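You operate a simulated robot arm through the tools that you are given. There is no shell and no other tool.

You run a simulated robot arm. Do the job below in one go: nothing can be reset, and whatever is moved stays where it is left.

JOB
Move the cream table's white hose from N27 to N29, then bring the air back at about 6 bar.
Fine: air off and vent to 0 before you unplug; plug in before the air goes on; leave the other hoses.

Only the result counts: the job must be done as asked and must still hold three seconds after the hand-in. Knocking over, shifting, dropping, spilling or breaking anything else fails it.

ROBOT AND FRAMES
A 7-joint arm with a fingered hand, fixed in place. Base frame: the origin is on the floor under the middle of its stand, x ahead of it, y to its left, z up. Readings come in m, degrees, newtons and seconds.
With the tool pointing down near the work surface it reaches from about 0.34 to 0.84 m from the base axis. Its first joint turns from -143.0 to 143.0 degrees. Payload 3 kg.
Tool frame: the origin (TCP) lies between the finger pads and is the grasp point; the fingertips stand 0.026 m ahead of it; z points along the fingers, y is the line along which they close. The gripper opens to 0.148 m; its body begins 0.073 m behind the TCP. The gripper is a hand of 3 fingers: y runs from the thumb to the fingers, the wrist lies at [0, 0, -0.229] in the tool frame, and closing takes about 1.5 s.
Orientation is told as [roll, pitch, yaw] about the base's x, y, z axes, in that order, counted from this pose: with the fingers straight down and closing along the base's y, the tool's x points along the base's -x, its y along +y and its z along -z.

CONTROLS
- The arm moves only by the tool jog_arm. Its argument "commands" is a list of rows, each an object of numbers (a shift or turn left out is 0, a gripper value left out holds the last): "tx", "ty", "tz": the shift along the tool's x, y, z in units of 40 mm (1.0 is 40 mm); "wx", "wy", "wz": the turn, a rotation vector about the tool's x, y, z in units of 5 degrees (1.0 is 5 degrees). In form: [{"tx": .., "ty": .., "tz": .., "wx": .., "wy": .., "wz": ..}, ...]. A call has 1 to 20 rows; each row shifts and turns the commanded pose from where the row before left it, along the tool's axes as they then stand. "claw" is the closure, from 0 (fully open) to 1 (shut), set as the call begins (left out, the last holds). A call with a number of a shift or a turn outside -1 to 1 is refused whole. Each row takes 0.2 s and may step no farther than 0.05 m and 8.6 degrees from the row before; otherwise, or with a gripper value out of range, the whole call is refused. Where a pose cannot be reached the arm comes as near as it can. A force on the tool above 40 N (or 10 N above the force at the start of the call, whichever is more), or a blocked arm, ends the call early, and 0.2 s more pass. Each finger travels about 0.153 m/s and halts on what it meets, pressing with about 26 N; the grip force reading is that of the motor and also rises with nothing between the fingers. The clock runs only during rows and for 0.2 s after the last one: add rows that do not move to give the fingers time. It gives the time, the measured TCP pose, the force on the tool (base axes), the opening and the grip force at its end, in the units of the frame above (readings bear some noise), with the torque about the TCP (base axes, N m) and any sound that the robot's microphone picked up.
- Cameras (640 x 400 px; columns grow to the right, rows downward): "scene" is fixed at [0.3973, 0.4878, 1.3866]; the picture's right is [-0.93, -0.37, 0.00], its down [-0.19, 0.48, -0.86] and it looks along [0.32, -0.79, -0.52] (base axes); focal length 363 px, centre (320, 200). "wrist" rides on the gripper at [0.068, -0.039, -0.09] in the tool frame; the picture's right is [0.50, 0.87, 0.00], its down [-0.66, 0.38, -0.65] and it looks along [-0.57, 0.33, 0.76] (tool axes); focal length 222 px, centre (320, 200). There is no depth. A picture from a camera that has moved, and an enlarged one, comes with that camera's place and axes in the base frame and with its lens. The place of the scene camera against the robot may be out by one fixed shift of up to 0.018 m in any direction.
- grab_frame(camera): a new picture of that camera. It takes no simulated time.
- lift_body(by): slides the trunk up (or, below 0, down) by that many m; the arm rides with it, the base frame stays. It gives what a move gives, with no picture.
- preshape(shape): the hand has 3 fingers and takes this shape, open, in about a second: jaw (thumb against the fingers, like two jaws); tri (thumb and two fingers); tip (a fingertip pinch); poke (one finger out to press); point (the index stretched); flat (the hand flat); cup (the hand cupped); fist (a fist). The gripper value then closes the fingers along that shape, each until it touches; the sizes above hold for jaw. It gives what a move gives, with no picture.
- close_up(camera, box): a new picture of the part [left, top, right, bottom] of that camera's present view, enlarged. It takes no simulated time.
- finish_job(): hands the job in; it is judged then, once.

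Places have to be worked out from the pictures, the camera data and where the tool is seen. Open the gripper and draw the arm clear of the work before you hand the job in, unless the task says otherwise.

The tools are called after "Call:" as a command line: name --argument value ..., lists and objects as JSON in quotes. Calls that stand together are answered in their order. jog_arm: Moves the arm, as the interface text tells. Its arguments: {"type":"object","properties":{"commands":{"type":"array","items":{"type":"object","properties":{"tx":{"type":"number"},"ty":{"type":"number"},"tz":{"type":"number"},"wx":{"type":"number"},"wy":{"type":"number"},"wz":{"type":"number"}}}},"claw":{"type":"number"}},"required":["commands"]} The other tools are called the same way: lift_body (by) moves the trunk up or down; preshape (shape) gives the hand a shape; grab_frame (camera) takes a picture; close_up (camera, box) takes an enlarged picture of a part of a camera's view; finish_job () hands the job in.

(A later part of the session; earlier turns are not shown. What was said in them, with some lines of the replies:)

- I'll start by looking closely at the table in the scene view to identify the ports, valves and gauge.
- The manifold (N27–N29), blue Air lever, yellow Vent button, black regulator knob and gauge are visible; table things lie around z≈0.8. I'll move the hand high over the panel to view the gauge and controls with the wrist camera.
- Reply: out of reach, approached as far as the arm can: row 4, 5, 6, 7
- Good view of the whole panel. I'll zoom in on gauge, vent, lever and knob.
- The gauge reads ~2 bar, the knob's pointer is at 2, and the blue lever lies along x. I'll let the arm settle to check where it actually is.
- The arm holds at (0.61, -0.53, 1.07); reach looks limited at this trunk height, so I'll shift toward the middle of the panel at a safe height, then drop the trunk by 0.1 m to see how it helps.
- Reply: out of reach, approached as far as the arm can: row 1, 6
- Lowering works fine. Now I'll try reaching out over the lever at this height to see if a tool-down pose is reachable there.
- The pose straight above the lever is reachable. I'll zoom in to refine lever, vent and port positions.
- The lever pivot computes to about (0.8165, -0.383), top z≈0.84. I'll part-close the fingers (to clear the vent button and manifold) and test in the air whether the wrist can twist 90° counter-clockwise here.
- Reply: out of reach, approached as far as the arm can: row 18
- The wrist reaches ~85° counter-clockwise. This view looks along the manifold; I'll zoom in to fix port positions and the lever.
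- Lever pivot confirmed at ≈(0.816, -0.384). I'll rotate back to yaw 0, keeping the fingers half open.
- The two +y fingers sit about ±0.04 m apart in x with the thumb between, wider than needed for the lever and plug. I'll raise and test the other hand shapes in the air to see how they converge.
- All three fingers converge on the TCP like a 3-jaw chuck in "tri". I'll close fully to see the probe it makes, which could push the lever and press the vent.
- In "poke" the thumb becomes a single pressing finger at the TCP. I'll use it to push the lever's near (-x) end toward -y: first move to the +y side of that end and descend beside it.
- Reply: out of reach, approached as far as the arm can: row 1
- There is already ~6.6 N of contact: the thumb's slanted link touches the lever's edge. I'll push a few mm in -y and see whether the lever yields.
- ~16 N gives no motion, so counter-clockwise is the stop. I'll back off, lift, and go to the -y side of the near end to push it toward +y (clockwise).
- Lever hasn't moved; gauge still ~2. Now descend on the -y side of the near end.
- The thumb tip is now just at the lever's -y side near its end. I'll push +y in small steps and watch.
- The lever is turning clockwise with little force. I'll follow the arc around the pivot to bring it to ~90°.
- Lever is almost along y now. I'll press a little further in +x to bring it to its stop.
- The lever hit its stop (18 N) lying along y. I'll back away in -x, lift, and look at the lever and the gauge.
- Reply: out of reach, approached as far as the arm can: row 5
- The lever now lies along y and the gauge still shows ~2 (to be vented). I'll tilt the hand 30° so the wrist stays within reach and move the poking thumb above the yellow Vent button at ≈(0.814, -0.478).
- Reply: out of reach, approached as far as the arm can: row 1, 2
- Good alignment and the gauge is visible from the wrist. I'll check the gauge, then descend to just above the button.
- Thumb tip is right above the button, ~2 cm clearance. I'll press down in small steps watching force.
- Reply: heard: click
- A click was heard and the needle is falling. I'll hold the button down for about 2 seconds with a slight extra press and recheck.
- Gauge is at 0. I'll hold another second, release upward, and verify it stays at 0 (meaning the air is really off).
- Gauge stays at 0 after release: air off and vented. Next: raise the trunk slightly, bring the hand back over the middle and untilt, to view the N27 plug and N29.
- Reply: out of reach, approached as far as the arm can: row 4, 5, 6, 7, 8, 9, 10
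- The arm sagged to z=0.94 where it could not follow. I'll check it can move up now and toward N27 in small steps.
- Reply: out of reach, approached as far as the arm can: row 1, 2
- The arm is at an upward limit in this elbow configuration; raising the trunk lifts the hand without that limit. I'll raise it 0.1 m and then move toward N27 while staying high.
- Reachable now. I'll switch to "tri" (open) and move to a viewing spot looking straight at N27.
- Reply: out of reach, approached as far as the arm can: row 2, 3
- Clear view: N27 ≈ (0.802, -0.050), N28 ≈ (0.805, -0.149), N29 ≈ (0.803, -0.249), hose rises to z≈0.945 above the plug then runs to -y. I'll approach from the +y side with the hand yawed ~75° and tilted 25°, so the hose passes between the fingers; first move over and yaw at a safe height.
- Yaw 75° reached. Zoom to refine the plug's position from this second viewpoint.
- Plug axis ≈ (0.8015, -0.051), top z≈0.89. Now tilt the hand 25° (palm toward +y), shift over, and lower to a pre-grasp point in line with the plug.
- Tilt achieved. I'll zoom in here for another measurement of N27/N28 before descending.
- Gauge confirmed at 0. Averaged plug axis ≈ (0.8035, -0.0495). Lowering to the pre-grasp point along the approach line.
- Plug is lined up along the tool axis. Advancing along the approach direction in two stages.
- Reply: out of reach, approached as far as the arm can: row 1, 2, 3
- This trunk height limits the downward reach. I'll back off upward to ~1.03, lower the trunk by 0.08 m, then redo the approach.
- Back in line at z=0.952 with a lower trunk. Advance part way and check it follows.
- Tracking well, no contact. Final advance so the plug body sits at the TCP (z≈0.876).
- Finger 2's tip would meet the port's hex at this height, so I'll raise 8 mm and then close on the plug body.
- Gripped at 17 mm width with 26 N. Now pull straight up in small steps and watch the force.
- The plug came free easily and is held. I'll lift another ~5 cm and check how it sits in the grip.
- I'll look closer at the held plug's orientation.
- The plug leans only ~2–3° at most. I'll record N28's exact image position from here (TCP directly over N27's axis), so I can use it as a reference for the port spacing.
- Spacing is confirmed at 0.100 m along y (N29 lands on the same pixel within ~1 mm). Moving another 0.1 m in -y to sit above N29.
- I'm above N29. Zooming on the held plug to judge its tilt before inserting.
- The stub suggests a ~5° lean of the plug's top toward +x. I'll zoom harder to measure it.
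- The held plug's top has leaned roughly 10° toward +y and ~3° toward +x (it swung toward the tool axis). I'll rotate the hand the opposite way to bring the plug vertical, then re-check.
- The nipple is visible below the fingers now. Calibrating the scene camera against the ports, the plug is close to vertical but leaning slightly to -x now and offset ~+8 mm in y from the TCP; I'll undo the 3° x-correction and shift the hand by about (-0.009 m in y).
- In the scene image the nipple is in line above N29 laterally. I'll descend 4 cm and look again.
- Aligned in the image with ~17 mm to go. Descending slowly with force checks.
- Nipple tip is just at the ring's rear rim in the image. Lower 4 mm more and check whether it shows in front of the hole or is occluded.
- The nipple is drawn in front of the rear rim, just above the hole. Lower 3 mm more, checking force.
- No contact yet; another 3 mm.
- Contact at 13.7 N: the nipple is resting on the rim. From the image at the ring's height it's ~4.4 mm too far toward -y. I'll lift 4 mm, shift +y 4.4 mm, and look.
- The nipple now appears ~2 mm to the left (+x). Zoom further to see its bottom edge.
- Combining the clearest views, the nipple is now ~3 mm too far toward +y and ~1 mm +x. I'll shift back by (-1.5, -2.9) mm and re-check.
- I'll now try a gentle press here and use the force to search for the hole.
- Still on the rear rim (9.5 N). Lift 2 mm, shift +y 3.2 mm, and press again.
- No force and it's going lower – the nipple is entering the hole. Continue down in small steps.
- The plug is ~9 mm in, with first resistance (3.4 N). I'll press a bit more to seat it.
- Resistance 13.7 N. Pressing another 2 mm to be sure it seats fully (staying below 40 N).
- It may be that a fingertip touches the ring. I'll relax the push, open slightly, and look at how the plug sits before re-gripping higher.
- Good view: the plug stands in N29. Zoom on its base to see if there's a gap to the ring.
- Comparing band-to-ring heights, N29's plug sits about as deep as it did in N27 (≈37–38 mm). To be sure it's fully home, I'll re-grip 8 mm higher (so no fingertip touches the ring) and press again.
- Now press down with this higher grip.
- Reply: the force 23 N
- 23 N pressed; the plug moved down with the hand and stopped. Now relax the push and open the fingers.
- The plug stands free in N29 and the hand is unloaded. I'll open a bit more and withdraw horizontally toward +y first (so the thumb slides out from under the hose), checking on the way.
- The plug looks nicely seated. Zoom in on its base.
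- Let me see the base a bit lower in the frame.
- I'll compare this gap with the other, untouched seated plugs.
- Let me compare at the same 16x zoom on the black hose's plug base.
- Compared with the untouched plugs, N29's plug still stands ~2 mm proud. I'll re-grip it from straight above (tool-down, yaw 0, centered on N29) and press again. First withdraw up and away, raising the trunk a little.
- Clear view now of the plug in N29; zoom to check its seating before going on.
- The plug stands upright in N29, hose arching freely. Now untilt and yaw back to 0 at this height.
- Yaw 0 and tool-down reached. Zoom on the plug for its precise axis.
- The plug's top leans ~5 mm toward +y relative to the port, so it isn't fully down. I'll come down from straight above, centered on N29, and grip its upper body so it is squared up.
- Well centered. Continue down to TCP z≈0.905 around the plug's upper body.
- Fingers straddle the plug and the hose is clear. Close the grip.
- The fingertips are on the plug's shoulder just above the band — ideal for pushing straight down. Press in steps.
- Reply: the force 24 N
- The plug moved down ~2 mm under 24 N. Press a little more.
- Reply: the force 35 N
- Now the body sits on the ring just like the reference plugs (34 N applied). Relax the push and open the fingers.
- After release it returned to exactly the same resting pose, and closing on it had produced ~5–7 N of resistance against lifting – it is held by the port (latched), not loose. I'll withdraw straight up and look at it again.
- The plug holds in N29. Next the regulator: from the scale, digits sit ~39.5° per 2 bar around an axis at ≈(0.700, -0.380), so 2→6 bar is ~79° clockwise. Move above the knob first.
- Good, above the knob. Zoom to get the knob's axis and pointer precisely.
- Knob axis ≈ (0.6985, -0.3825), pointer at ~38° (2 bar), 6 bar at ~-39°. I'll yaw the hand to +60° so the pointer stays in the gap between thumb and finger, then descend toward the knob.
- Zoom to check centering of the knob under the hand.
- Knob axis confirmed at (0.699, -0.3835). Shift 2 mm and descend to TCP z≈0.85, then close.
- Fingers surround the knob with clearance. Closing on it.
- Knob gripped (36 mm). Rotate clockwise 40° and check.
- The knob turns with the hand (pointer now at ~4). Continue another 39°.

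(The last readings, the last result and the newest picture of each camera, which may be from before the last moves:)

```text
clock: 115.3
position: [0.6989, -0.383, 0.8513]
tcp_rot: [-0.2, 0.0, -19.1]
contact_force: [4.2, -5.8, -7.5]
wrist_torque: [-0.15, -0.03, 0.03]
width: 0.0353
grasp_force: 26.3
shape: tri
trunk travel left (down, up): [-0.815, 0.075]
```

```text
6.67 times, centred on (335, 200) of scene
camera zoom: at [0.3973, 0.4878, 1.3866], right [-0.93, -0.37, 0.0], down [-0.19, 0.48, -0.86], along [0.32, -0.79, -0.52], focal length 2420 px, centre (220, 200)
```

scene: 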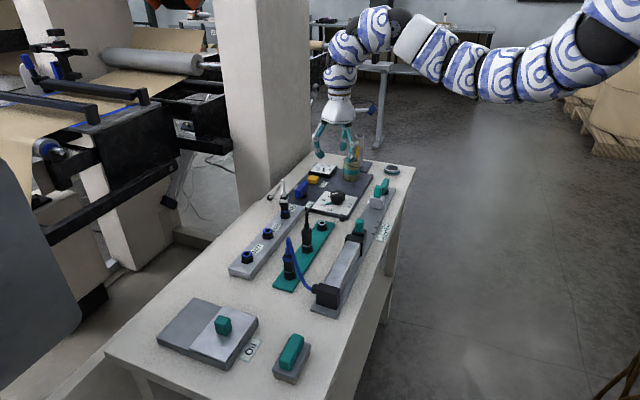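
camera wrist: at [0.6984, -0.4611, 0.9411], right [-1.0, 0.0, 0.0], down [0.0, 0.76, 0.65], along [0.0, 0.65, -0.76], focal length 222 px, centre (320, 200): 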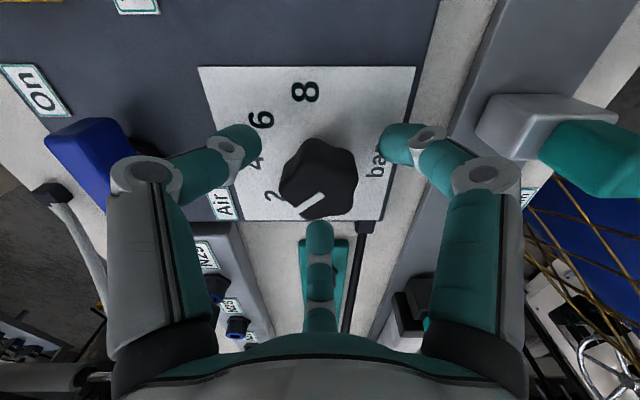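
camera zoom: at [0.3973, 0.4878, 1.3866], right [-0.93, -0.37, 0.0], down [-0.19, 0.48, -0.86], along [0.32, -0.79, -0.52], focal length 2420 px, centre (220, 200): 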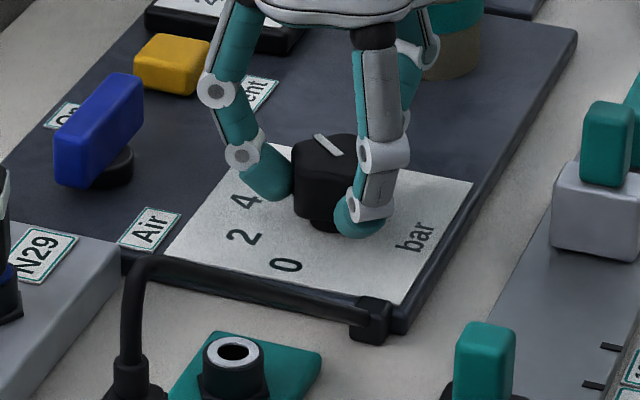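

Pointer should be near 6. Open, rise and look.

Call:
jog_arm --commands '[{}, {}, {}, {}]' --claw 0.5

Call:
jog_arm --commands '[{"tz": -0.6}, {"tz": -0.6}, {"tz": -0.6}, {"tz": -0.6}, {"tz": -0.6}, {}]'

Call:
grab_frame --camera "wrist"

Call:
close_up --camera "scene" --box '[300, 160, 370, 230]'

```text
clock: 116.3
position: [0.6993, -0.3839, 0.8504]
tcp_rot: [-0.3, 0.0, -19.0]
contact_force: [0.2, -0.6, -0.4]
wrist_torque: [0.01, 0.02, 0.0]
width: 0.0734
grasp_force: 0.1
shape: tri
trunk travel left (down, up): [-0.815, 0.075]
```

```text
clock: 117.7
position: [0.6989, -0.3826, 0.9723]
tcp_rot: [-0.2, -0.1, -19.0]
contact_force: [0.1, 0.6, -0.3]
wrist_torque: [0.01, 0.01, -0.03]
width: 0.0736
grasp_force: 0.0
shape: tri
trunk travel left (down, up): [-0.815, 0.075]
```

```text
taken
camera wrist: at [0.6224, -0.3969, 1.0615], right [-0.19, 0.98, 0.0], down [0.74, 0.15, 0.65], along [0.64, 0.12, -0.76], focal length 222 px, centre (320, 200)
```

wrist: 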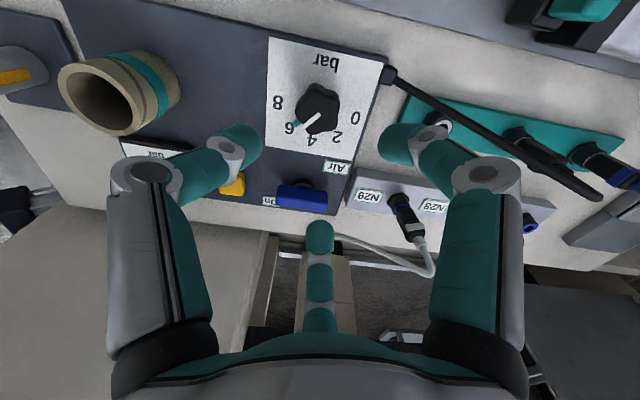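

```text
5.71 times, centred on (335, 195) of scene
camera zoom: at [0.3973, 0.4878, 1.3866], right [-0.93, -0.37, 0.0], down [-0.19, 0.48, -0.86], along [0.32, -0.79, -0.52], focal length 2074 px, centre (234, 229)
```

zoom: 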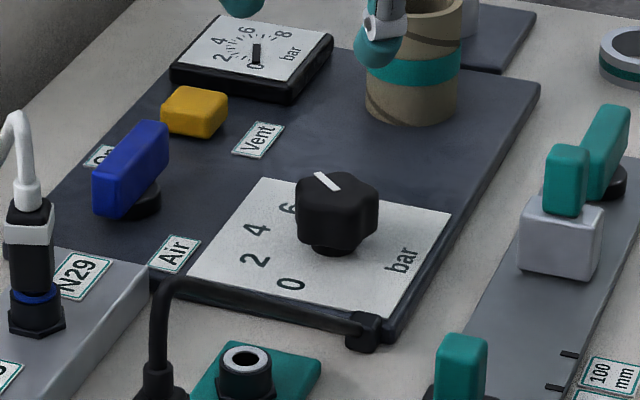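

Call:
close_up --camera "wrist" --box '[265, 40, 385, 160]'

```text
3.33 times, centred on (325, 100) of wrist
camera zoom: at [0.6224, -0.3969, 1.0615], right [-0.19, 0.98, 0.0], down [0.74, 0.15, 0.65], along [0.64, 0.12, -0.76], focal length 740 px, centre (303, 533)
```

zoom: 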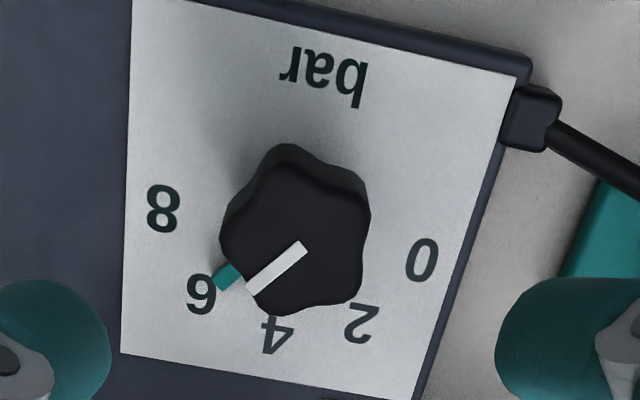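

The pointer sits right at 6. Now the Air lever: I'll return to yaw 0, move above the lever, and lower the trunk in steps so I can reach it tool-down.

Call:
jog_arm --commands '[{"tz": -0.5, "wz": -1}, {"tz": -0.5, "wz": -1}, {"tz": -0.3, "wz": -1}, {"wz": -0.8}, {"tx": -0.6}, {"tx": -0.6}, {"tx": -0.6}, {"tx": -0.6}, {"tx": -0.55}, {}]'

Call:
grab_frame --camera "wrist"

```text
clock: 119.9
position: [0.8164, -0.3814, 1.0245]
tcp_rot: [-0.2, 0.0, 0.0]
contact_force: [-0.6, 0.2, 0.1]
wrist_torque: [0.0, 0.0, 0.0]
width: 0.0735
grasp_force: 0.0
shape: tri
trunk travel left (down, up): [-0.815, 0.075]
```

```text
taken
camera wrist: at [0.7485, -0.4204, 1.1143], right [-0.5, 0.87, 0.0], down [0.65, 0.38, 0.65], along [0.57, 0.32, -0.76], focal length 222 px, centre (320, 200)
```

wrist: 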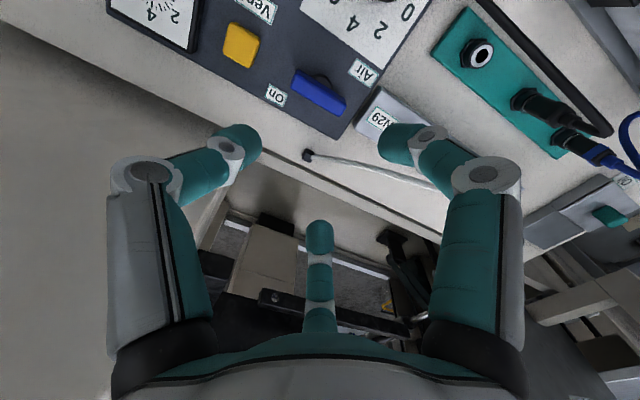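

Directly above the lever at z=1.02. Lower the trunk by 0.08, then a bit more after raising the hand.

Call:
lift_body --by -0.08

Call:
jog_arm --commands '[{"tz": -0.5}, {}]'

Call:
lift_body --by -0.05

Call:
close_up --camera "wrist" --box '[220, 30, 420, 170]'

Call:
grab_frame --camera "scene"

```text
clock: 121.1
position: [0.8159, -0.3824, 0.9443]
tcp_rot: [-0.2, -0.1, -0.1]
contact_force: [0.1, -0.5, -0.1]
wrist_torque: [-0.01, -0.02, 0.0]
width: 0.0736
grasp_force: 0.0
shape: tri
trunk travel left (down, up): [-0.735, 0.155]
```

```text
clock: 121.7
position: [0.8155, -0.3818, 0.9636]
tcp_rot: [-0.2, 0.0, 0.1]
contact_force: [-0.7, -0.4, -0.1]
wrist_torque: [0.03, 0.01, 0.03]
width: 0.0735
grasp_force: 0.1
shape: tri
trunk travel left (down, up): [-0.735, 0.155]
```

```text
clock: 122.6
position: [0.8166, -0.3806, 0.9141]
tcp_rot: [-0.3, 0.0, -0.1]
contact_force: [0.1, -0.6, -0.5]
wrist_torque: [0.01, -0.01, -0.02]
width: 0.0737
grasp_force: 0.1
shape: tri
trunk travel left (down, up): [-0.685, 0.205]
```

```text
2.86 times, centred on (320, 100) of wrist
camera zoom: at [0.7485, -0.4207, 1.0041], right [-0.5, 0.87, 0.0], down [0.66, 0.38, 0.65], along [0.57, 0.32, -0.76], focal length 635 px, centre (320, 486)
```

zoom: 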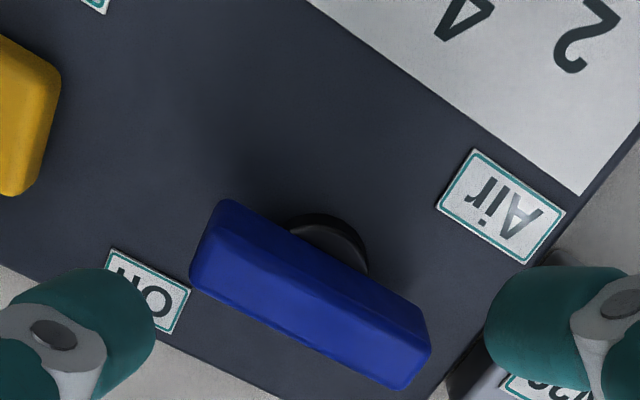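

```text
taken
```

scene: 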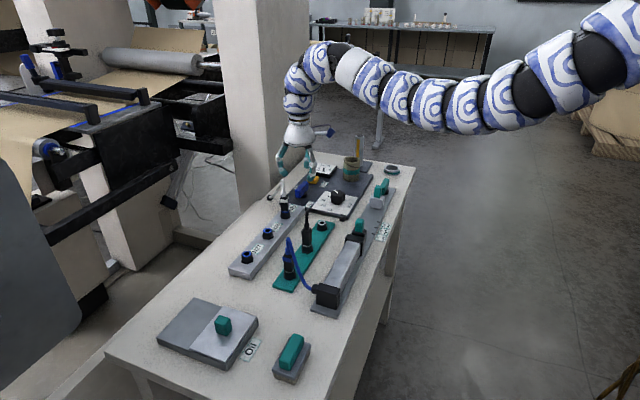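

Lever measured: centre ≈(0.816, -0.3825), along y. I'll descend around it (thumb at its -y end, two fingers either side) to TCP z≈0.85.

Call:
jog_arm --commands '[{"ty": -0.05}, {}, {"tz": 0.5}, {"tz": 0.5}, {"tz": 0.6}, {}]' --claw 0.46

Call:
grab_frame --camera "wrist"

Call:
close_up --camera "scene" --box '[270, 150, 340, 220]'

```text
clock: 124.0
position: [0.8157, -0.3839, 0.8501]
tcp_rot: [-0.2, 0.0, -0.1]
contact_force: [1.1, 0.7, 0.0]
wrist_torque: [0.01, 0.0, -0.03]
width: 0.0796
grasp_force: 0.0
shape: tri
trunk travel left (down, up): [-0.685, 0.205]
```

```text
taken
camera wrist: at [0.7481, -0.423, 0.9404], right [-0.5, 0.87, 0.0], down [0.66, 0.38, 0.65], along [0.57, 0.32, -0.76], focal length 222 px, centre (320, 200)
```

wrist: 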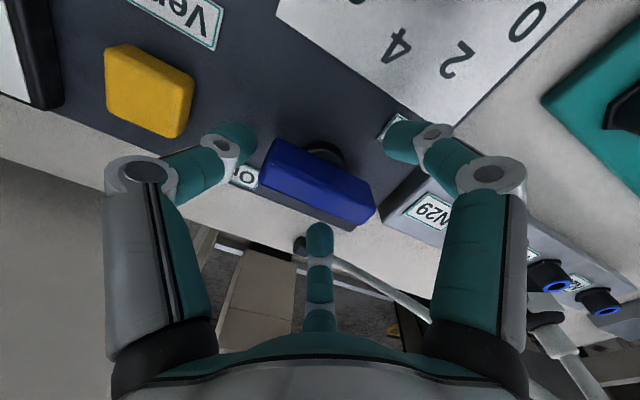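

```text
5.71 times, centred on (305, 185) of scene
camera zoom: at [0.3973, 0.4878, 1.3866], right [-0.93, -0.37, 0.0], down [-0.19, 0.48, -0.86], along [0.32, -0.79, -0.52], focal length 2074 px, centre (406, 286)
```

zoom: 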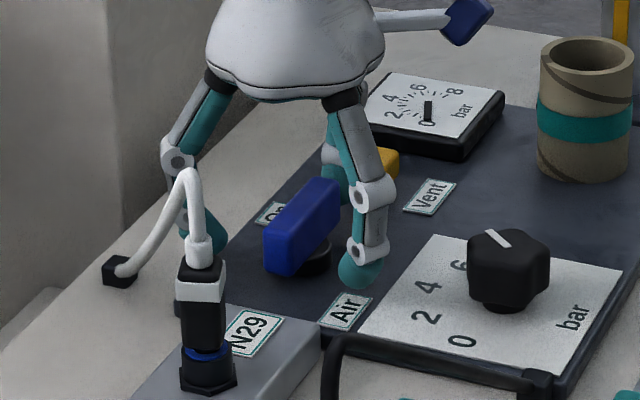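

Positioned around the lever with clearance. Close on it.

Call:
jog_arm --commands '[{}, {}, {}, {}, {}]' --claw 1.0

Call:
grab_frame --camera "wrist"

Call:
close_up --camera "scene" --box '[270, 150, 340, 220]'

```text
clock: 125.2
position: [0.8159, -0.384, 0.8489]
tcp_rot: [-0.2, -0.1, 0.1]
contact_force: [-1.0, -0.5, -2.8]
wrist_torque: [0.18, -0.02, -0.02]
width: 0.0392
grasp_force: 26.3
shape: tri
trunk travel left (down, up): [-0.685, 0.205]
```

```text
taken
camera wrist: at [0.7483, -0.4231, 0.9403], right [-0.5, 0.87, 0.0], down [0.66, 0.38, 0.65], along [0.57, 0.32, -0.76], focal length 222 px, centre (320, 200)
```

wrist: 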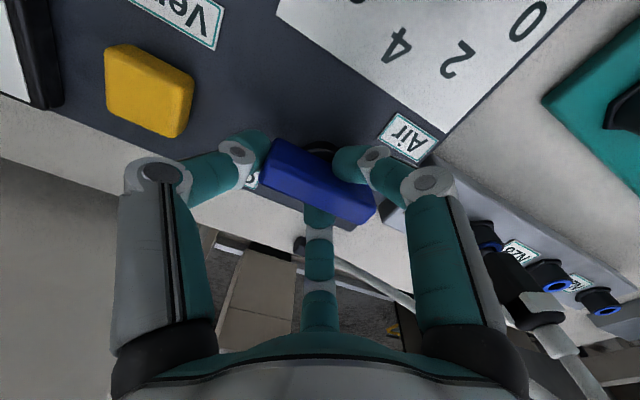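

```text
5.71 times, centred on (305, 185) of scene
camera zoom: at [0.3973, 0.4878, 1.3866], right [-0.93, -0.37, 0.0], down [-0.19, 0.48, -0.86], along [0.32, -0.79, -0.52], focal length 2074 px, centre (406, 286)
```

zoom: 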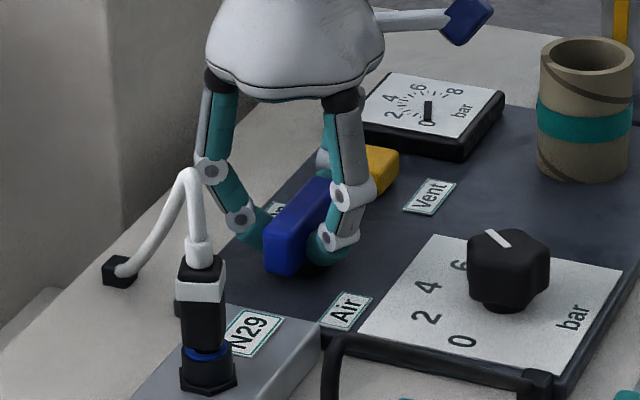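

Good three-point grip on the lever. Twist counter-clockwise 45° and check.

Call:
jog_arm --commands '[{"wz": -1}, {"wz": -1}, {"wz": -1}, {"wz": -1}, {"wz": -1}, {"wz": -1}, {"wz": -1}, {"wz": -1}, {"wz": -1}, {}]'

Call:
close_up --camera "scene" --box '[270, 150, 340, 220]'

```text
clock: 127.4
position: [0.8168, -0.3846, 0.8507]
tcp_rot: [-0.3, 0.1, 45.0]
contact_force: [1.9, -0.8, 5.8]
wrist_torque: [0.18, 0.11, -0.01]
width: 0.039
grasp_force: 25.6
shape: tri
trunk travel left (down, up): [-0.685, 0.205]
```

```text
5.71 times, centred on (305, 185) of scene
camera zoom: at [0.3973, 0.4878, 1.3866], right [-0.93, -0.37, 0.0], down [-0.19, 0.48, -0.86], along [0.32, -0.79, -0.52], focal length 2074 px, centre (406, 286)
```

zoom: 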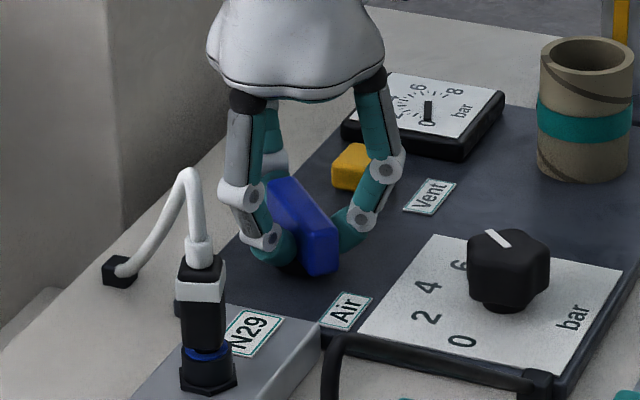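

The lever follows, now at 45°. Continue the twist toward the On stop.

Call:
jog_arm --commands '[{"wz": -1}, {"wz": -1}, {"wz": -1}, {"wz": -1}, {"wz": -1}, {"wz": -1}, {"wz": -1}, {"wz": -1}, {}]'

Call:
close_up --camera "scene" --box '[270, 150, 340, 220]'

Call:
grab_frame --camera "wrist"

```text
clock: 129.4
position: [0.8165, -0.3842, 0.8515]
tcp_rot: [-0.1, 0.2, 67.6]
contact_force: [0.2, 4.5, 0.7]
wrist_torque: [0.28, 0.18, 0.05]
width: 0.0387
grasp_force: 25.8
shape: tri
out of reach, approached as far as the arm can: row 6, 7, 8
trunk travel left (down, up): [-0.685, 0.205]
```

```text
5.71 times, centred on (305, 185) of scene
camera zoom: at [0.3973, 0.4878, 1.3866], right [-0.93, -0.37, 0.0], down [-0.19, 0.48, -0.86], along [0.32, -0.79, -0.52], focal length 2074 px, centre (406, 286)
```

zoom: 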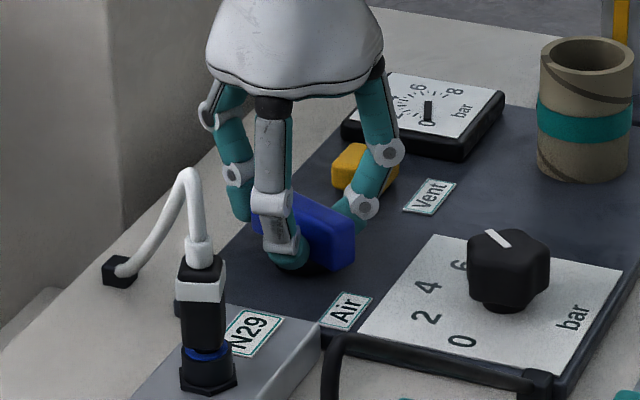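

```text
taken
camera wrist: at [0.826, -0.461, 0.9406], right [-0.99, -0.13, 0.0], down [-0.1, 0.75, 0.65], along [-0.09, 0.65, -0.76], focal length 222 px, centre (320, 200)
```

wrist: 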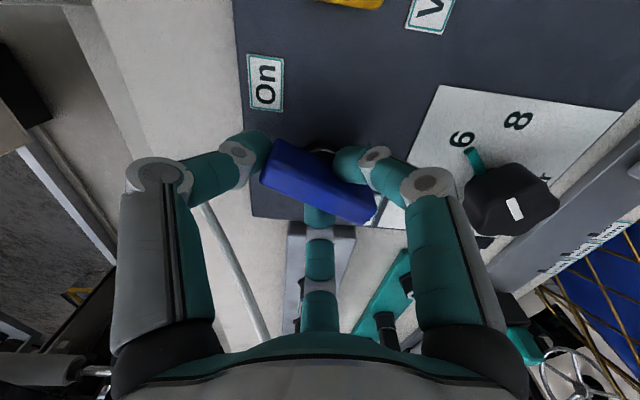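

The wrist tops out at yaw 68°, so the lever is ~20° short. I'll open, lift, rotate the hand back to yaw 10° (another finger then takes the lever's end), and re-grip.

Call:
jog_arm --commands '[{}, {}, {}, {}, {"tz": -0.6}, {"tz": -0.6}, {}]' --claw 0.44

Call:
jog_arm --commands '[{"wz": 1}, {"wz": 1}, {"wz": 1}, {"wz": 1}, {"wz": 1}, {"wz": 1}, {"wz": 1}, {"wz": 1}, {"wz": 1}, {"wz": 1}, {"wz": 1}, {"wz": 0.5}, {}]'

Call:
grab_frame --camera "wrist"

Call:
close_up --camera "scene" --box '[270, 150, 340, 220]'

```text
clock: 131.0
position: [0.8154, -0.3848, 0.8971]
tcp_rot: [0.0, 0.3, 67.6]
contact_force: [0.3, -0.5, 0.3]
wrist_torque: [0.04, -0.02, -0.03]
width: 0.0825
grasp_force: 0.0
shape: tri
trunk travel left (down, up): [-0.685, 0.205]
```

```text
clock: 133.8
position: [0.817, -0.385, 0.8967]
tcp_rot: [-0.3, 0.0, 10.0]
contact_force: [0.6, 0.1, -0.4]
wrist_torque: [0.0, 0.02, 0.02]
width: 0.0822
grasp_force: 0.1
shape: tri
trunk travel left (down, up): [-0.685, 0.205]
```

```text
taken
camera wrist: at [0.7567, -0.4341, 0.9878], right [-0.64, 0.77, 0.0], down [0.58, 0.49, 0.65], along [0.5, 0.42, -0.76], focal length 222 px, centre (320, 200)
```

wrist: 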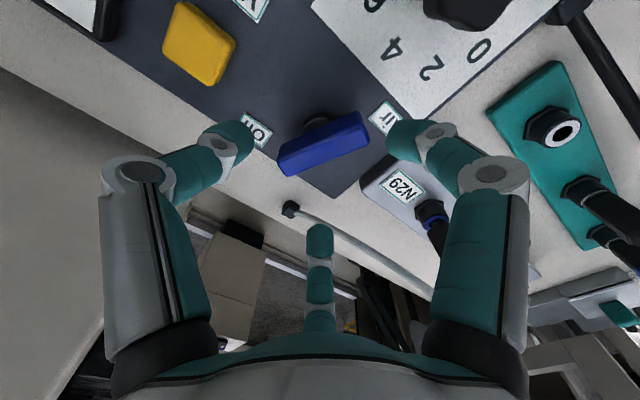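

```text
5.71 times, centred on (305, 185) of scene
camera zoom: at [0.3973, 0.4878, 1.3866], right [-0.93, -0.37, 0.0], down [-0.19, 0.48, -0.86], along [0.32, -0.79, -0.52], focal length 2074 px, centre (406, 286)
```

zoom: 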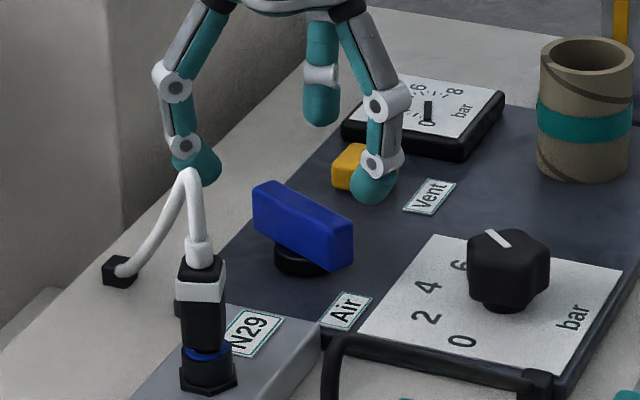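

Lever is at ~160° and finger 1 is aligned with its near end. Descend and grip.

Call:
jog_arm --commands '[{"tz": 0.6}, {"tz": 0.57}, {}]'

Call:
jog_arm --commands '[{}, {}, {}, {}, {}]' --claw 1.0

Call:
grab_frame --camera "wrist"

Call:
close_up --camera "scene" --box '[270, 150, 340, 220]'

```text
clock: 134.6
position: [0.8165, -0.3835, 0.8503]
tcp_rot: [-0.1, 0.0, 9.9]
contact_force: [-0.2, -0.4, 0.5]
wrist_torque: [0.0, -0.02, 0.0]
width: 0.0823
grasp_force: 0.0
shape: tri
trunk travel left (down, up): [-0.685, 0.205]
```

```text
clock: 135.8
position: [0.8158, -0.3842, 0.8499]
tcp_rot: [-0.2, 0.1, 9.9]
contact_force: [-3.1, -0.1, -1.9]
wrist_torque: [0.15, -0.14, 0.0]
width: 0.0289
grasp_force: 26.5
shape: tri
trunk travel left (down, up): [-0.685, 0.205]
```

```text
taken
camera wrist: at [0.7562, -0.4337, 0.9403], right [-0.64, 0.77, 0.0], down [0.58, 0.49, 0.65], along [0.5, 0.42, -0.76], focal length 222 px, centre (320, 200)
```

wrist: 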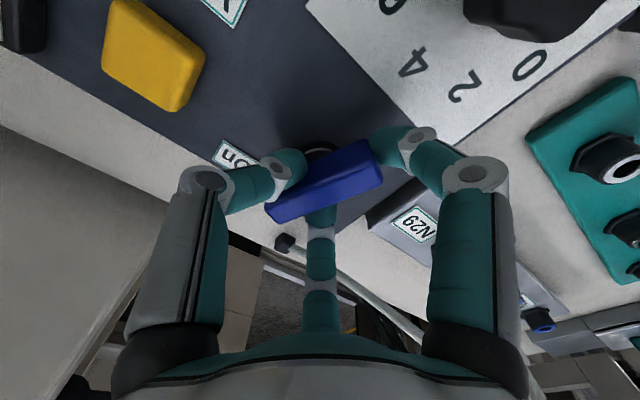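

```text
5.71 times, centred on (305, 185) of scene
camera zoom: at [0.3973, 0.4878, 1.3866], right [-0.93, -0.37, 0.0], down [-0.19, 0.48, -0.86], along [0.32, -0.79, -0.52], focal length 2074 px, centre (406, 286)
```

zoom: 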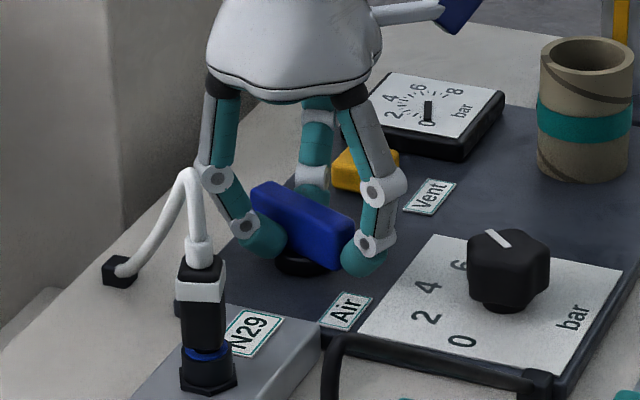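

Gripped again. Twist counter-clockwise ~25° until the stop.

Call:
jog_arm --commands '[{"wz": -1}, {"wz": -1}, {"wz": -1}, {"wz": -1}, {"wz": -0.6}, {}]'

Call:
close_up --camera "scene" --box '[270, 150, 340, 220]'

Call:
close_up --camera "scene" --box '[300, 155, 340, 185]'

```text
clock: 137.2
position: [0.8161, -0.3851, 0.8499]
tcp_rot: [-0.1, 0.2, 33.0]
contact_force: [-5.4, 2.2, -11.0]
wrist_torque: [0.25, -0.08, -0.13]
width: 0.0286
grasp_force: 26.0
shape: tri
trunk travel left (down, up): [-0.685, 0.205]
```

```text
5.71 times, centred on (305, 185) of scene
camera zoom: at [0.3973, 0.4878, 1.3866], right [-0.93, -0.37, 0.0], down [-0.19, 0.48, -0.86], along [0.32, -0.79, -0.52], focal length 2074 px, centre (406, 286)
```

zoom: 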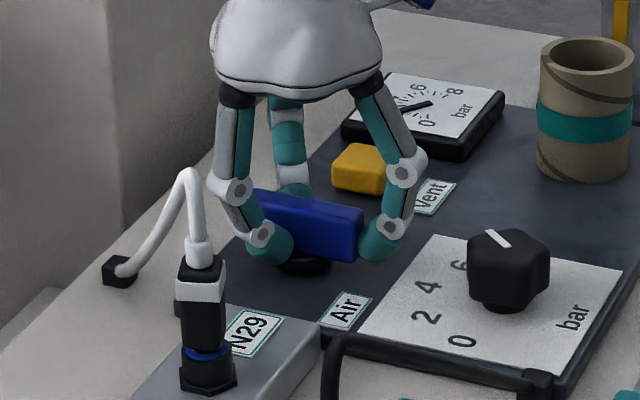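

```text
13.33 times, centred on (320, 170) of scene
camera zoom: at [0.3973, 0.4878, 1.3866], right [-0.93, -0.37, 0.0], down [-0.19, 0.48, -0.86], along [0.32, -0.79, -0.52], focal length 4840 px, centre (320, 600)
```

zoom: 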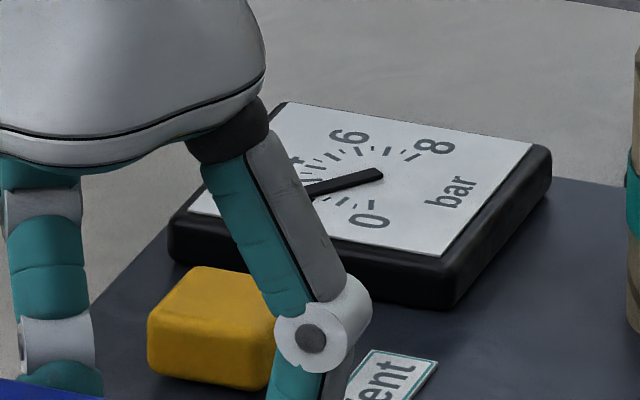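

Gauge is rising — the air is on. Push the last few degrees to the stop and wait.

Call:
jog_arm --commands '[{"wz": -0.8}, {}, {}, {}, {}, {}, {}, {}, {}]'

Call:
close_up --camera "scene" --box '[300, 155, 340, 185]'

Call:
close_up --camera "scene" --box '[270, 150, 340, 220]'

```text
clock: 139.2
position: [0.8159, -0.3851, 0.8499]
tcp_rot: [-0.1, 0.2, 37.1]
contact_force: [-10.3, -1.6, -11.0]
wrist_torque: [0.27, -0.08, -0.33]
width: 0.028
grasp_force: 25.9
shape: tri
trunk travel left (down, up): [-0.685, 0.205]
```

```text
13.33 times, centred on (320, 170) of scene
camera zoom: at [0.3973, 0.4878, 1.3866], right [-0.93, -0.37, 0.0], down [-0.19, 0.48, -0.86], along [0.32, -0.79, -0.52], focal length 4840 px, centre (320, 600)
```

zoom: 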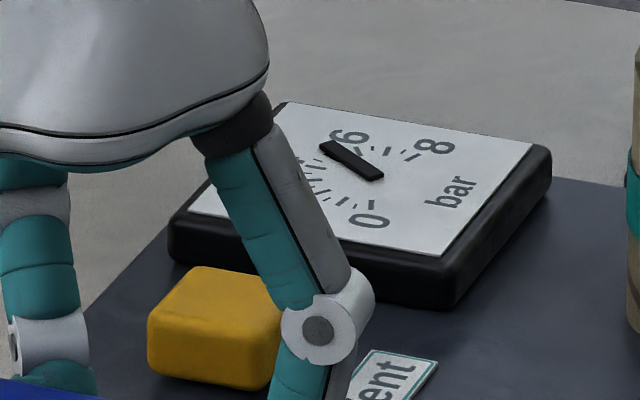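

```text
5.71 times, centred on (305, 185) of scene
camera zoom: at [0.3973, 0.4878, 1.3866], right [-0.93, -0.37, 0.0], down [-0.19, 0.48, -0.86], along [0.32, -0.79, -0.52], focal length 2074 px, centre (406, 286)
```

zoom: 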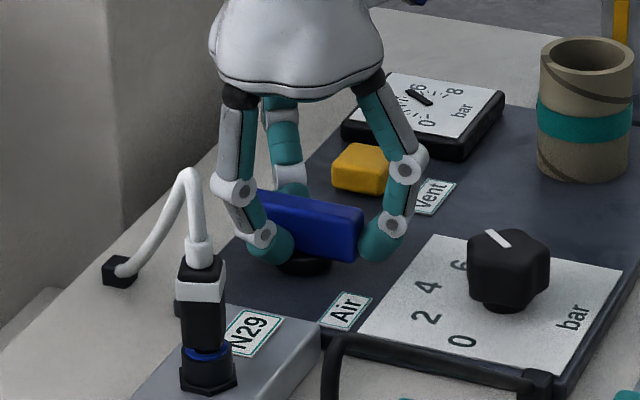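

The gauge is now near 6 bar and the lever is at its stop. Relax the twist, open, and lift away.

Call:
jog_arm --commands '[{"wz": 0.8}, {}]'

Call:
jog_arm --commands '[{}, {}, {}, {}, {"tz": -0.6}, {"tz": -0.6}, {"tz": -0.6}, {}]' --claw 0.44

Call:
grab_frame --camera "wrist"

Call:
close_up --camera "scene" --box '[300, 155, 340, 185]'

Call:
close_up --camera "scene" --box '[265, 150, 345, 230]'

```text
clock: 139.8
position: [0.8164, -0.3849, 0.8509]
tcp_rot: [-0.1, 0.0, 32.8]
contact_force: [-11.8, -0.1, -11.0]
wrist_torque: [0.14, 0.07, -0.12]
width: 0.0283
grasp_force: 26.2
shape: tri
trunk travel left (down, up): [-0.685, 0.205]
```

```text
clock: 141.6
position: [0.8186, -0.3831, 0.9217]
tcp_rot: [-0.1, 0.0, 33.0]
contact_force: [-0.2, -0.7, -0.4]
wrist_torque: [0.04, 0.01, 0.0]
width: 0.0825
grasp_force: 0.1
shape: tri
trunk travel left (down, up): [-0.685, 0.205]
```

```text
taken
camera wrist: at [0.7822, -0.4524, 1.0121], right [-0.89, 0.45, 0.0], down [0.34, 0.68, 0.65], along [0.3, 0.58, -0.76], focal length 222 px, centre (320, 200)
```

wrist: 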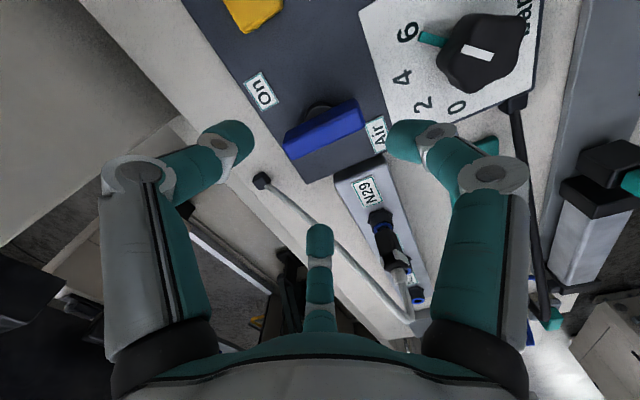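

```text
13.33 times, centred on (320, 170) of scene
camera zoom: at [0.3973, 0.4878, 1.3866], right [-0.93, -0.37, 0.0], down [-0.19, 0.48, -0.86], along [0.32, -0.79, -0.52], focal length 4840 px, centre (320, 600)
```

zoom: 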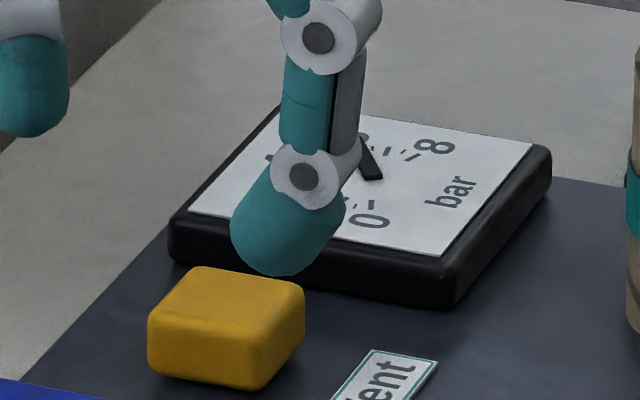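

```text
5.00 times, centred on (305, 190) of scene
camera zoom: at [0.3973, 0.4878, 1.3866], right [-0.93, -0.37, 0.0], down [-0.19, 0.48, -0.86], along [0.32, -0.79, -0.52], focal length 1815 px, centre (395, 250)
```

zoom: 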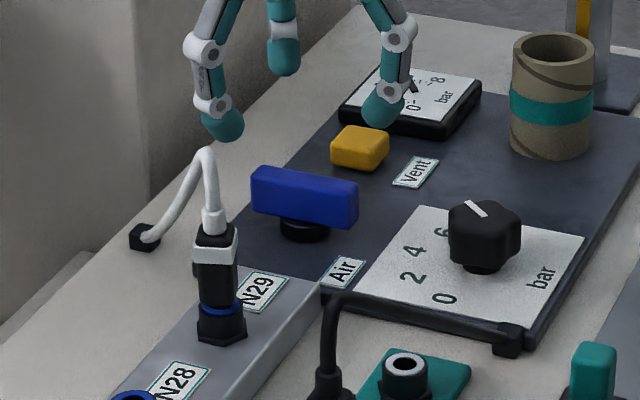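

Lever is back along x (On). I'll turn the hand back and raise the trunk to clear the view and check the gauge.

Call:
jog_arm --commands '[{"wz": 1}, {"wz": 1}, {"wz": 1}, {"wz": 1}, {"wz": 1}, {"wz": 1}, {"wz": 0.6}, {}]'

Call:
lift_body --by 0.15

Call:
grab_frame --camera "scene"

Call:
close_up --camera "scene" --box '[300, 155, 340, 185]'

Call:
grab_frame --camera "wrist"

```text
clock: 143.4
position: [0.8164, -0.3847, 0.9235]
tcp_rot: [-0.2, 0.0, -0.1]
contact_force: [0.2, 0.2, -0.3]
wrist_torque: [-0.01, -0.02, 0.01]
width: 0.0825
grasp_force: 0.0
shape: tri
trunk travel left (down, up): [-0.685, 0.205]
```

```text
clock: 145.2
position: [0.8163, -0.3852, 1.072]
tcp_rot: [-0.2, 0.0, 0.1]
contact_force: [-0.5, -0.1, 0.4]
wrist_torque: [-0.03, 0.01, 0.0]
width: 0.0824
grasp_force: 0.1
shape: tri
trunk travel left (down, up): [-0.835, 0.055]
```

```text
taken
```

scene: 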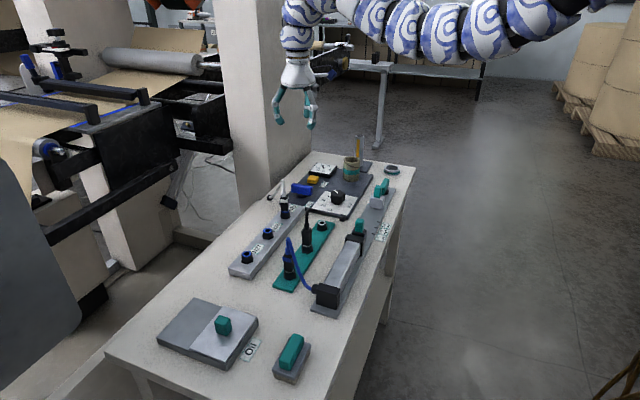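

```text
13.33 times, centred on (320, 170) of scene
camera zoom: at [0.3973, 0.4878, 1.3866], right [-0.93, -0.37, 0.0], down [-0.19, 0.48, -0.86], along [0.32, -0.79, -0.52], focal length 4840 px, centre (320, 600)
```

zoom: 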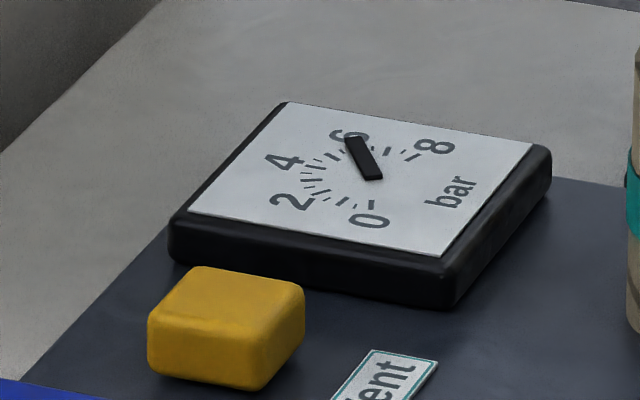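

```text
taken
camera wrist: at [0.7486, -0.4231, 1.1631], right [-0.5, 0.87, 0.0], down [0.66, 0.38, 0.65], along [0.57, 0.32, -0.76], focal length 222 px, centre (320, 200)
```

wrist: 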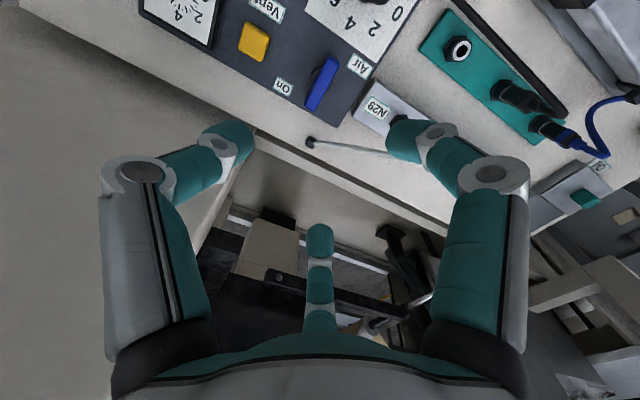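

Gauge reads about 6. I'll shift the hand for a closer, straighter look at the gauge from the wrist camera.

Call:
jog_arm --commands '[{"tx": 0.7, "ty": -0.5}, {"tx": 0.7, "ty": -0.5}, {"tx": 0.7, "ty": -0.5}, {}]'

Call:
grab_frame --camera "wrist"

```text
clock: 146.2
position: [0.7334, -0.4433, 1.073]
tcp_rot: [-0.2, 0.0, 0.0]
contact_force: [-0.1, 0.5, 0.4]
wrist_torque: [-0.01, 0.04, 0.0]
width: 0.0824
grasp_force: 0.1
shape: tri
trunk travel left (down, up): [-0.835, 0.055]
```

```text
taken
camera wrist: at [0.665, -0.4821, 1.164], right [-0.5, 0.87, 0.0], down [0.66, 0.38, 0.65], along [0.57, 0.32, -0.76], focal length 222 px, centre (320, 200)
```

wrist: 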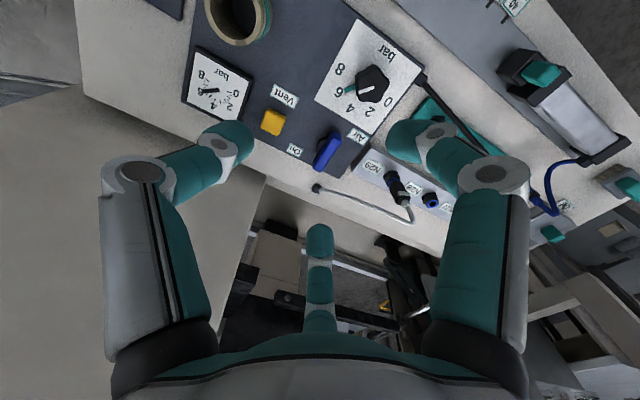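

Call:
close_up --camera "wrist" --box '[175, 40, 260, 125]'

Call:
close_up --camera "wrist" --box '[300, 20, 440, 220]'

Call:
close_up --camera "scene" --box '[265, 175, 315, 225]'

```text
4.71 times, centred on (218, 82) of wrist
camera zoom: at [0.665, -0.4821, 1.164], right [-0.5, 0.87, 0.0], down [0.66, 0.38, 0.65], along [0.57, 0.32, -0.76], focal length 1045 px, centre (802, 753)
```

zoom: 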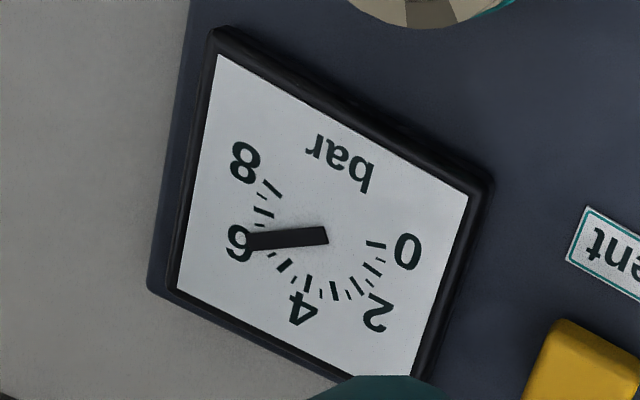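

```text
2.00 times, centred on (370, 120) of wrist
camera zoom: at [0.665, -0.4821, 1.164], right [-0.5, 0.87, 0.0], down [0.66, 0.38, 0.65], along [0.57, 0.32, -0.76], focal length 444 px, centre (220, 360)
```

zoom: 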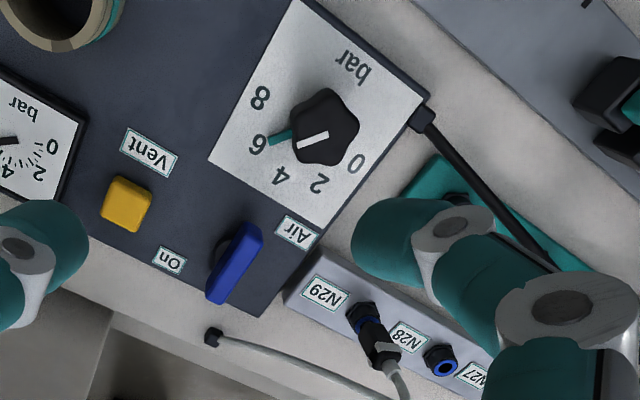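

```text
8.00 times, centred on (290, 200) of scene
camera zoom: at [0.3973, 0.4878, 1.3866], right [-0.93, -0.37, 0.0], down [-0.19, 0.48, -0.86], along [0.32, -0.79, -0.52], focal length 2904 px, centre (560, 200)
```

zoom: 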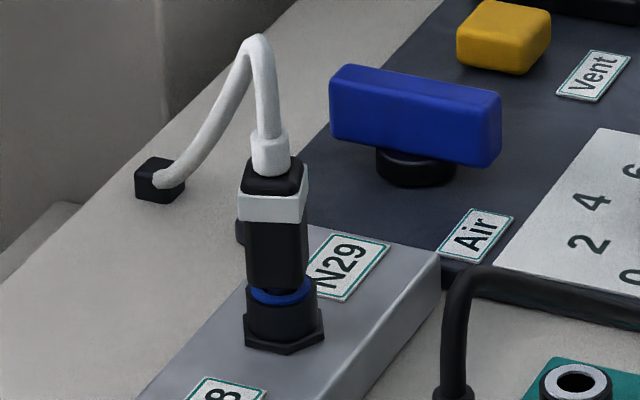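

Gauge needle at 6, knob pointer at 6, lever On, and the white hose stands in N29; nothing else moved. I'll open the hand fully and draw the arm up and back.

Call:
jog_arm --commands '[{}, {}, {"tx": 0.5, "ty": 0.4}, {"tx": 0.5, "ty": 0.4}, {}]' --claw 0

Call:
lift_body --by 0.05

Call:
jog_arm --commands '[{}, {}, {}, {}, {}, {}, {}, {}, {}, {}, {}, {}, {}, {}, {}]'

Call:
grab_frame --camera "scene"

Call:
close_up --camera "scene" --box '[300, 155, 340, 185]'

Call:
close_up --camera "scene" --box '[220, 150, 400, 300]'

```text
clock: 147.4
position: [0.6918, -0.4136, 1.0729]
tcp_rot: [-0.2, 0.0, 0.0]
contact_force: [0.1, 0.4, 0.0]
wrist_torque: [0.03, 0.0, 0.01]
width: 0.1478
grasp_force: 0.0
shape: tri
trunk travel left (down, up): [-0.835, 0.055]
```

```text
clock: 148.3
position: [0.6923, -0.4145, 1.1246]
tcp_rot: [-0.2, 0.1, -0.1]
contact_force: [-0.5, 0.4, 0.0]
wrist_torque: [0.0, 0.0, 0.02]
width: 0.1479
grasp_force: 0.0
shape: tri
trunk travel left (down, up): [-0.885, 0.005]
```

```text
clock: 151.5
position: [0.6906, -0.4142, 1.1252]
tcp_rot: [-0.2, 0.0, 0.1]
contact_force: [0.2, 0.6, 0.1]
wrist_torque: [0.01, 0.01, 0.04]
width: 0.1476
grasp_force: 0.1
shape: tri
trunk travel left (down, up): [-0.885, 0.005]
```

```text
taken
```

scene: 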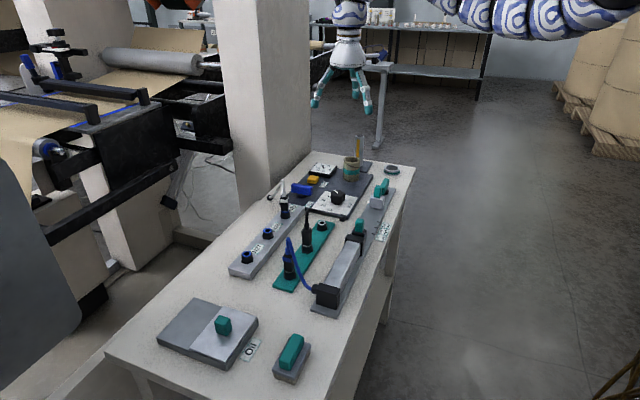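

```text
13.33 times, centred on (320, 170) of scene
camera zoom: at [0.3973, 0.4878, 1.3866], right [-0.93, -0.37, 0.0], down [-0.19, 0.48, -0.86], along [0.32, -0.79, -0.52], focal length 4840 px, centre (320, 600)
```

zoom: 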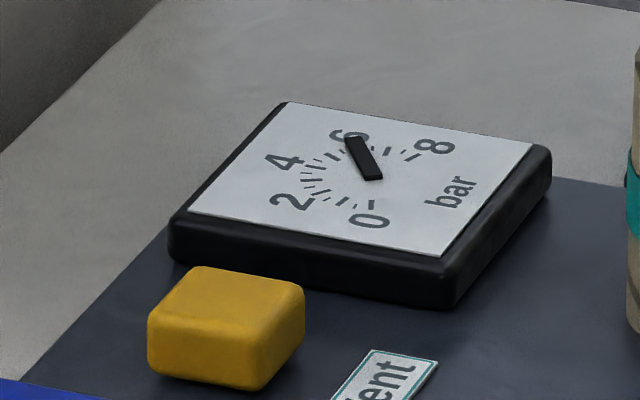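

```text
2.67 times, centred on (310, 225) of scene
camera zoom: at [0.3973, 0.4878, 1.3866], right [-0.93, -0.37, 0.0], down [-0.19, 0.48, -0.86], along [0.32, -0.79, -0.52], focal length 968 px, centre (347, 133)
```

zoom: 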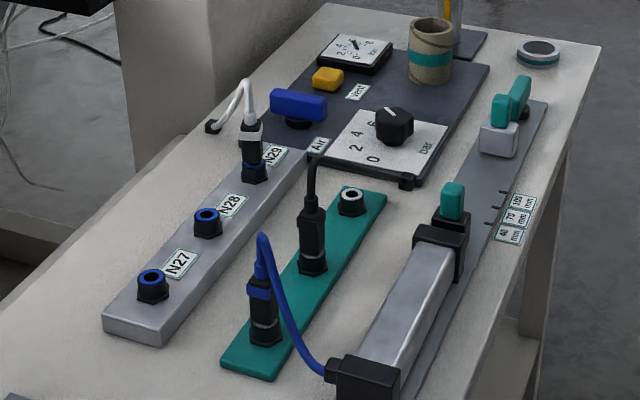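

Everything holds: the gauge is steady at 6 bar, the white hose is in N29, the other hoses and objects haven't moved, and the hand is open and clear. Handing in.

Call:
finish_job

```text
The job is handed in.
```

The white hose is now in N29 and the air is back on, with the gauge steady at about 6 bar when I handed in. The other hoses and the rest of the table look unmoved.

1. **Air off:** I turned the Air lever off and held the Vent button until the gauge read 0. It stayed at 0 after I let go.
2. **Hose move:** I unplugged the white hose from N27 and plugged it into N29. The plug stands about 2 mm proud and leans about 5 degrees, compared with the other hoses' plugs. A 34 N press moved it down, but it returned to the same position when released. I take that as the port holding it, and it stayed in place after the air came back on.
3. **Regulator:** With the air still off, I turned the knob from 2 to 6.
4. **Air on:** I turned the Air lever back on only after the hose was in.

The hand is open and the arm is clear of the table.
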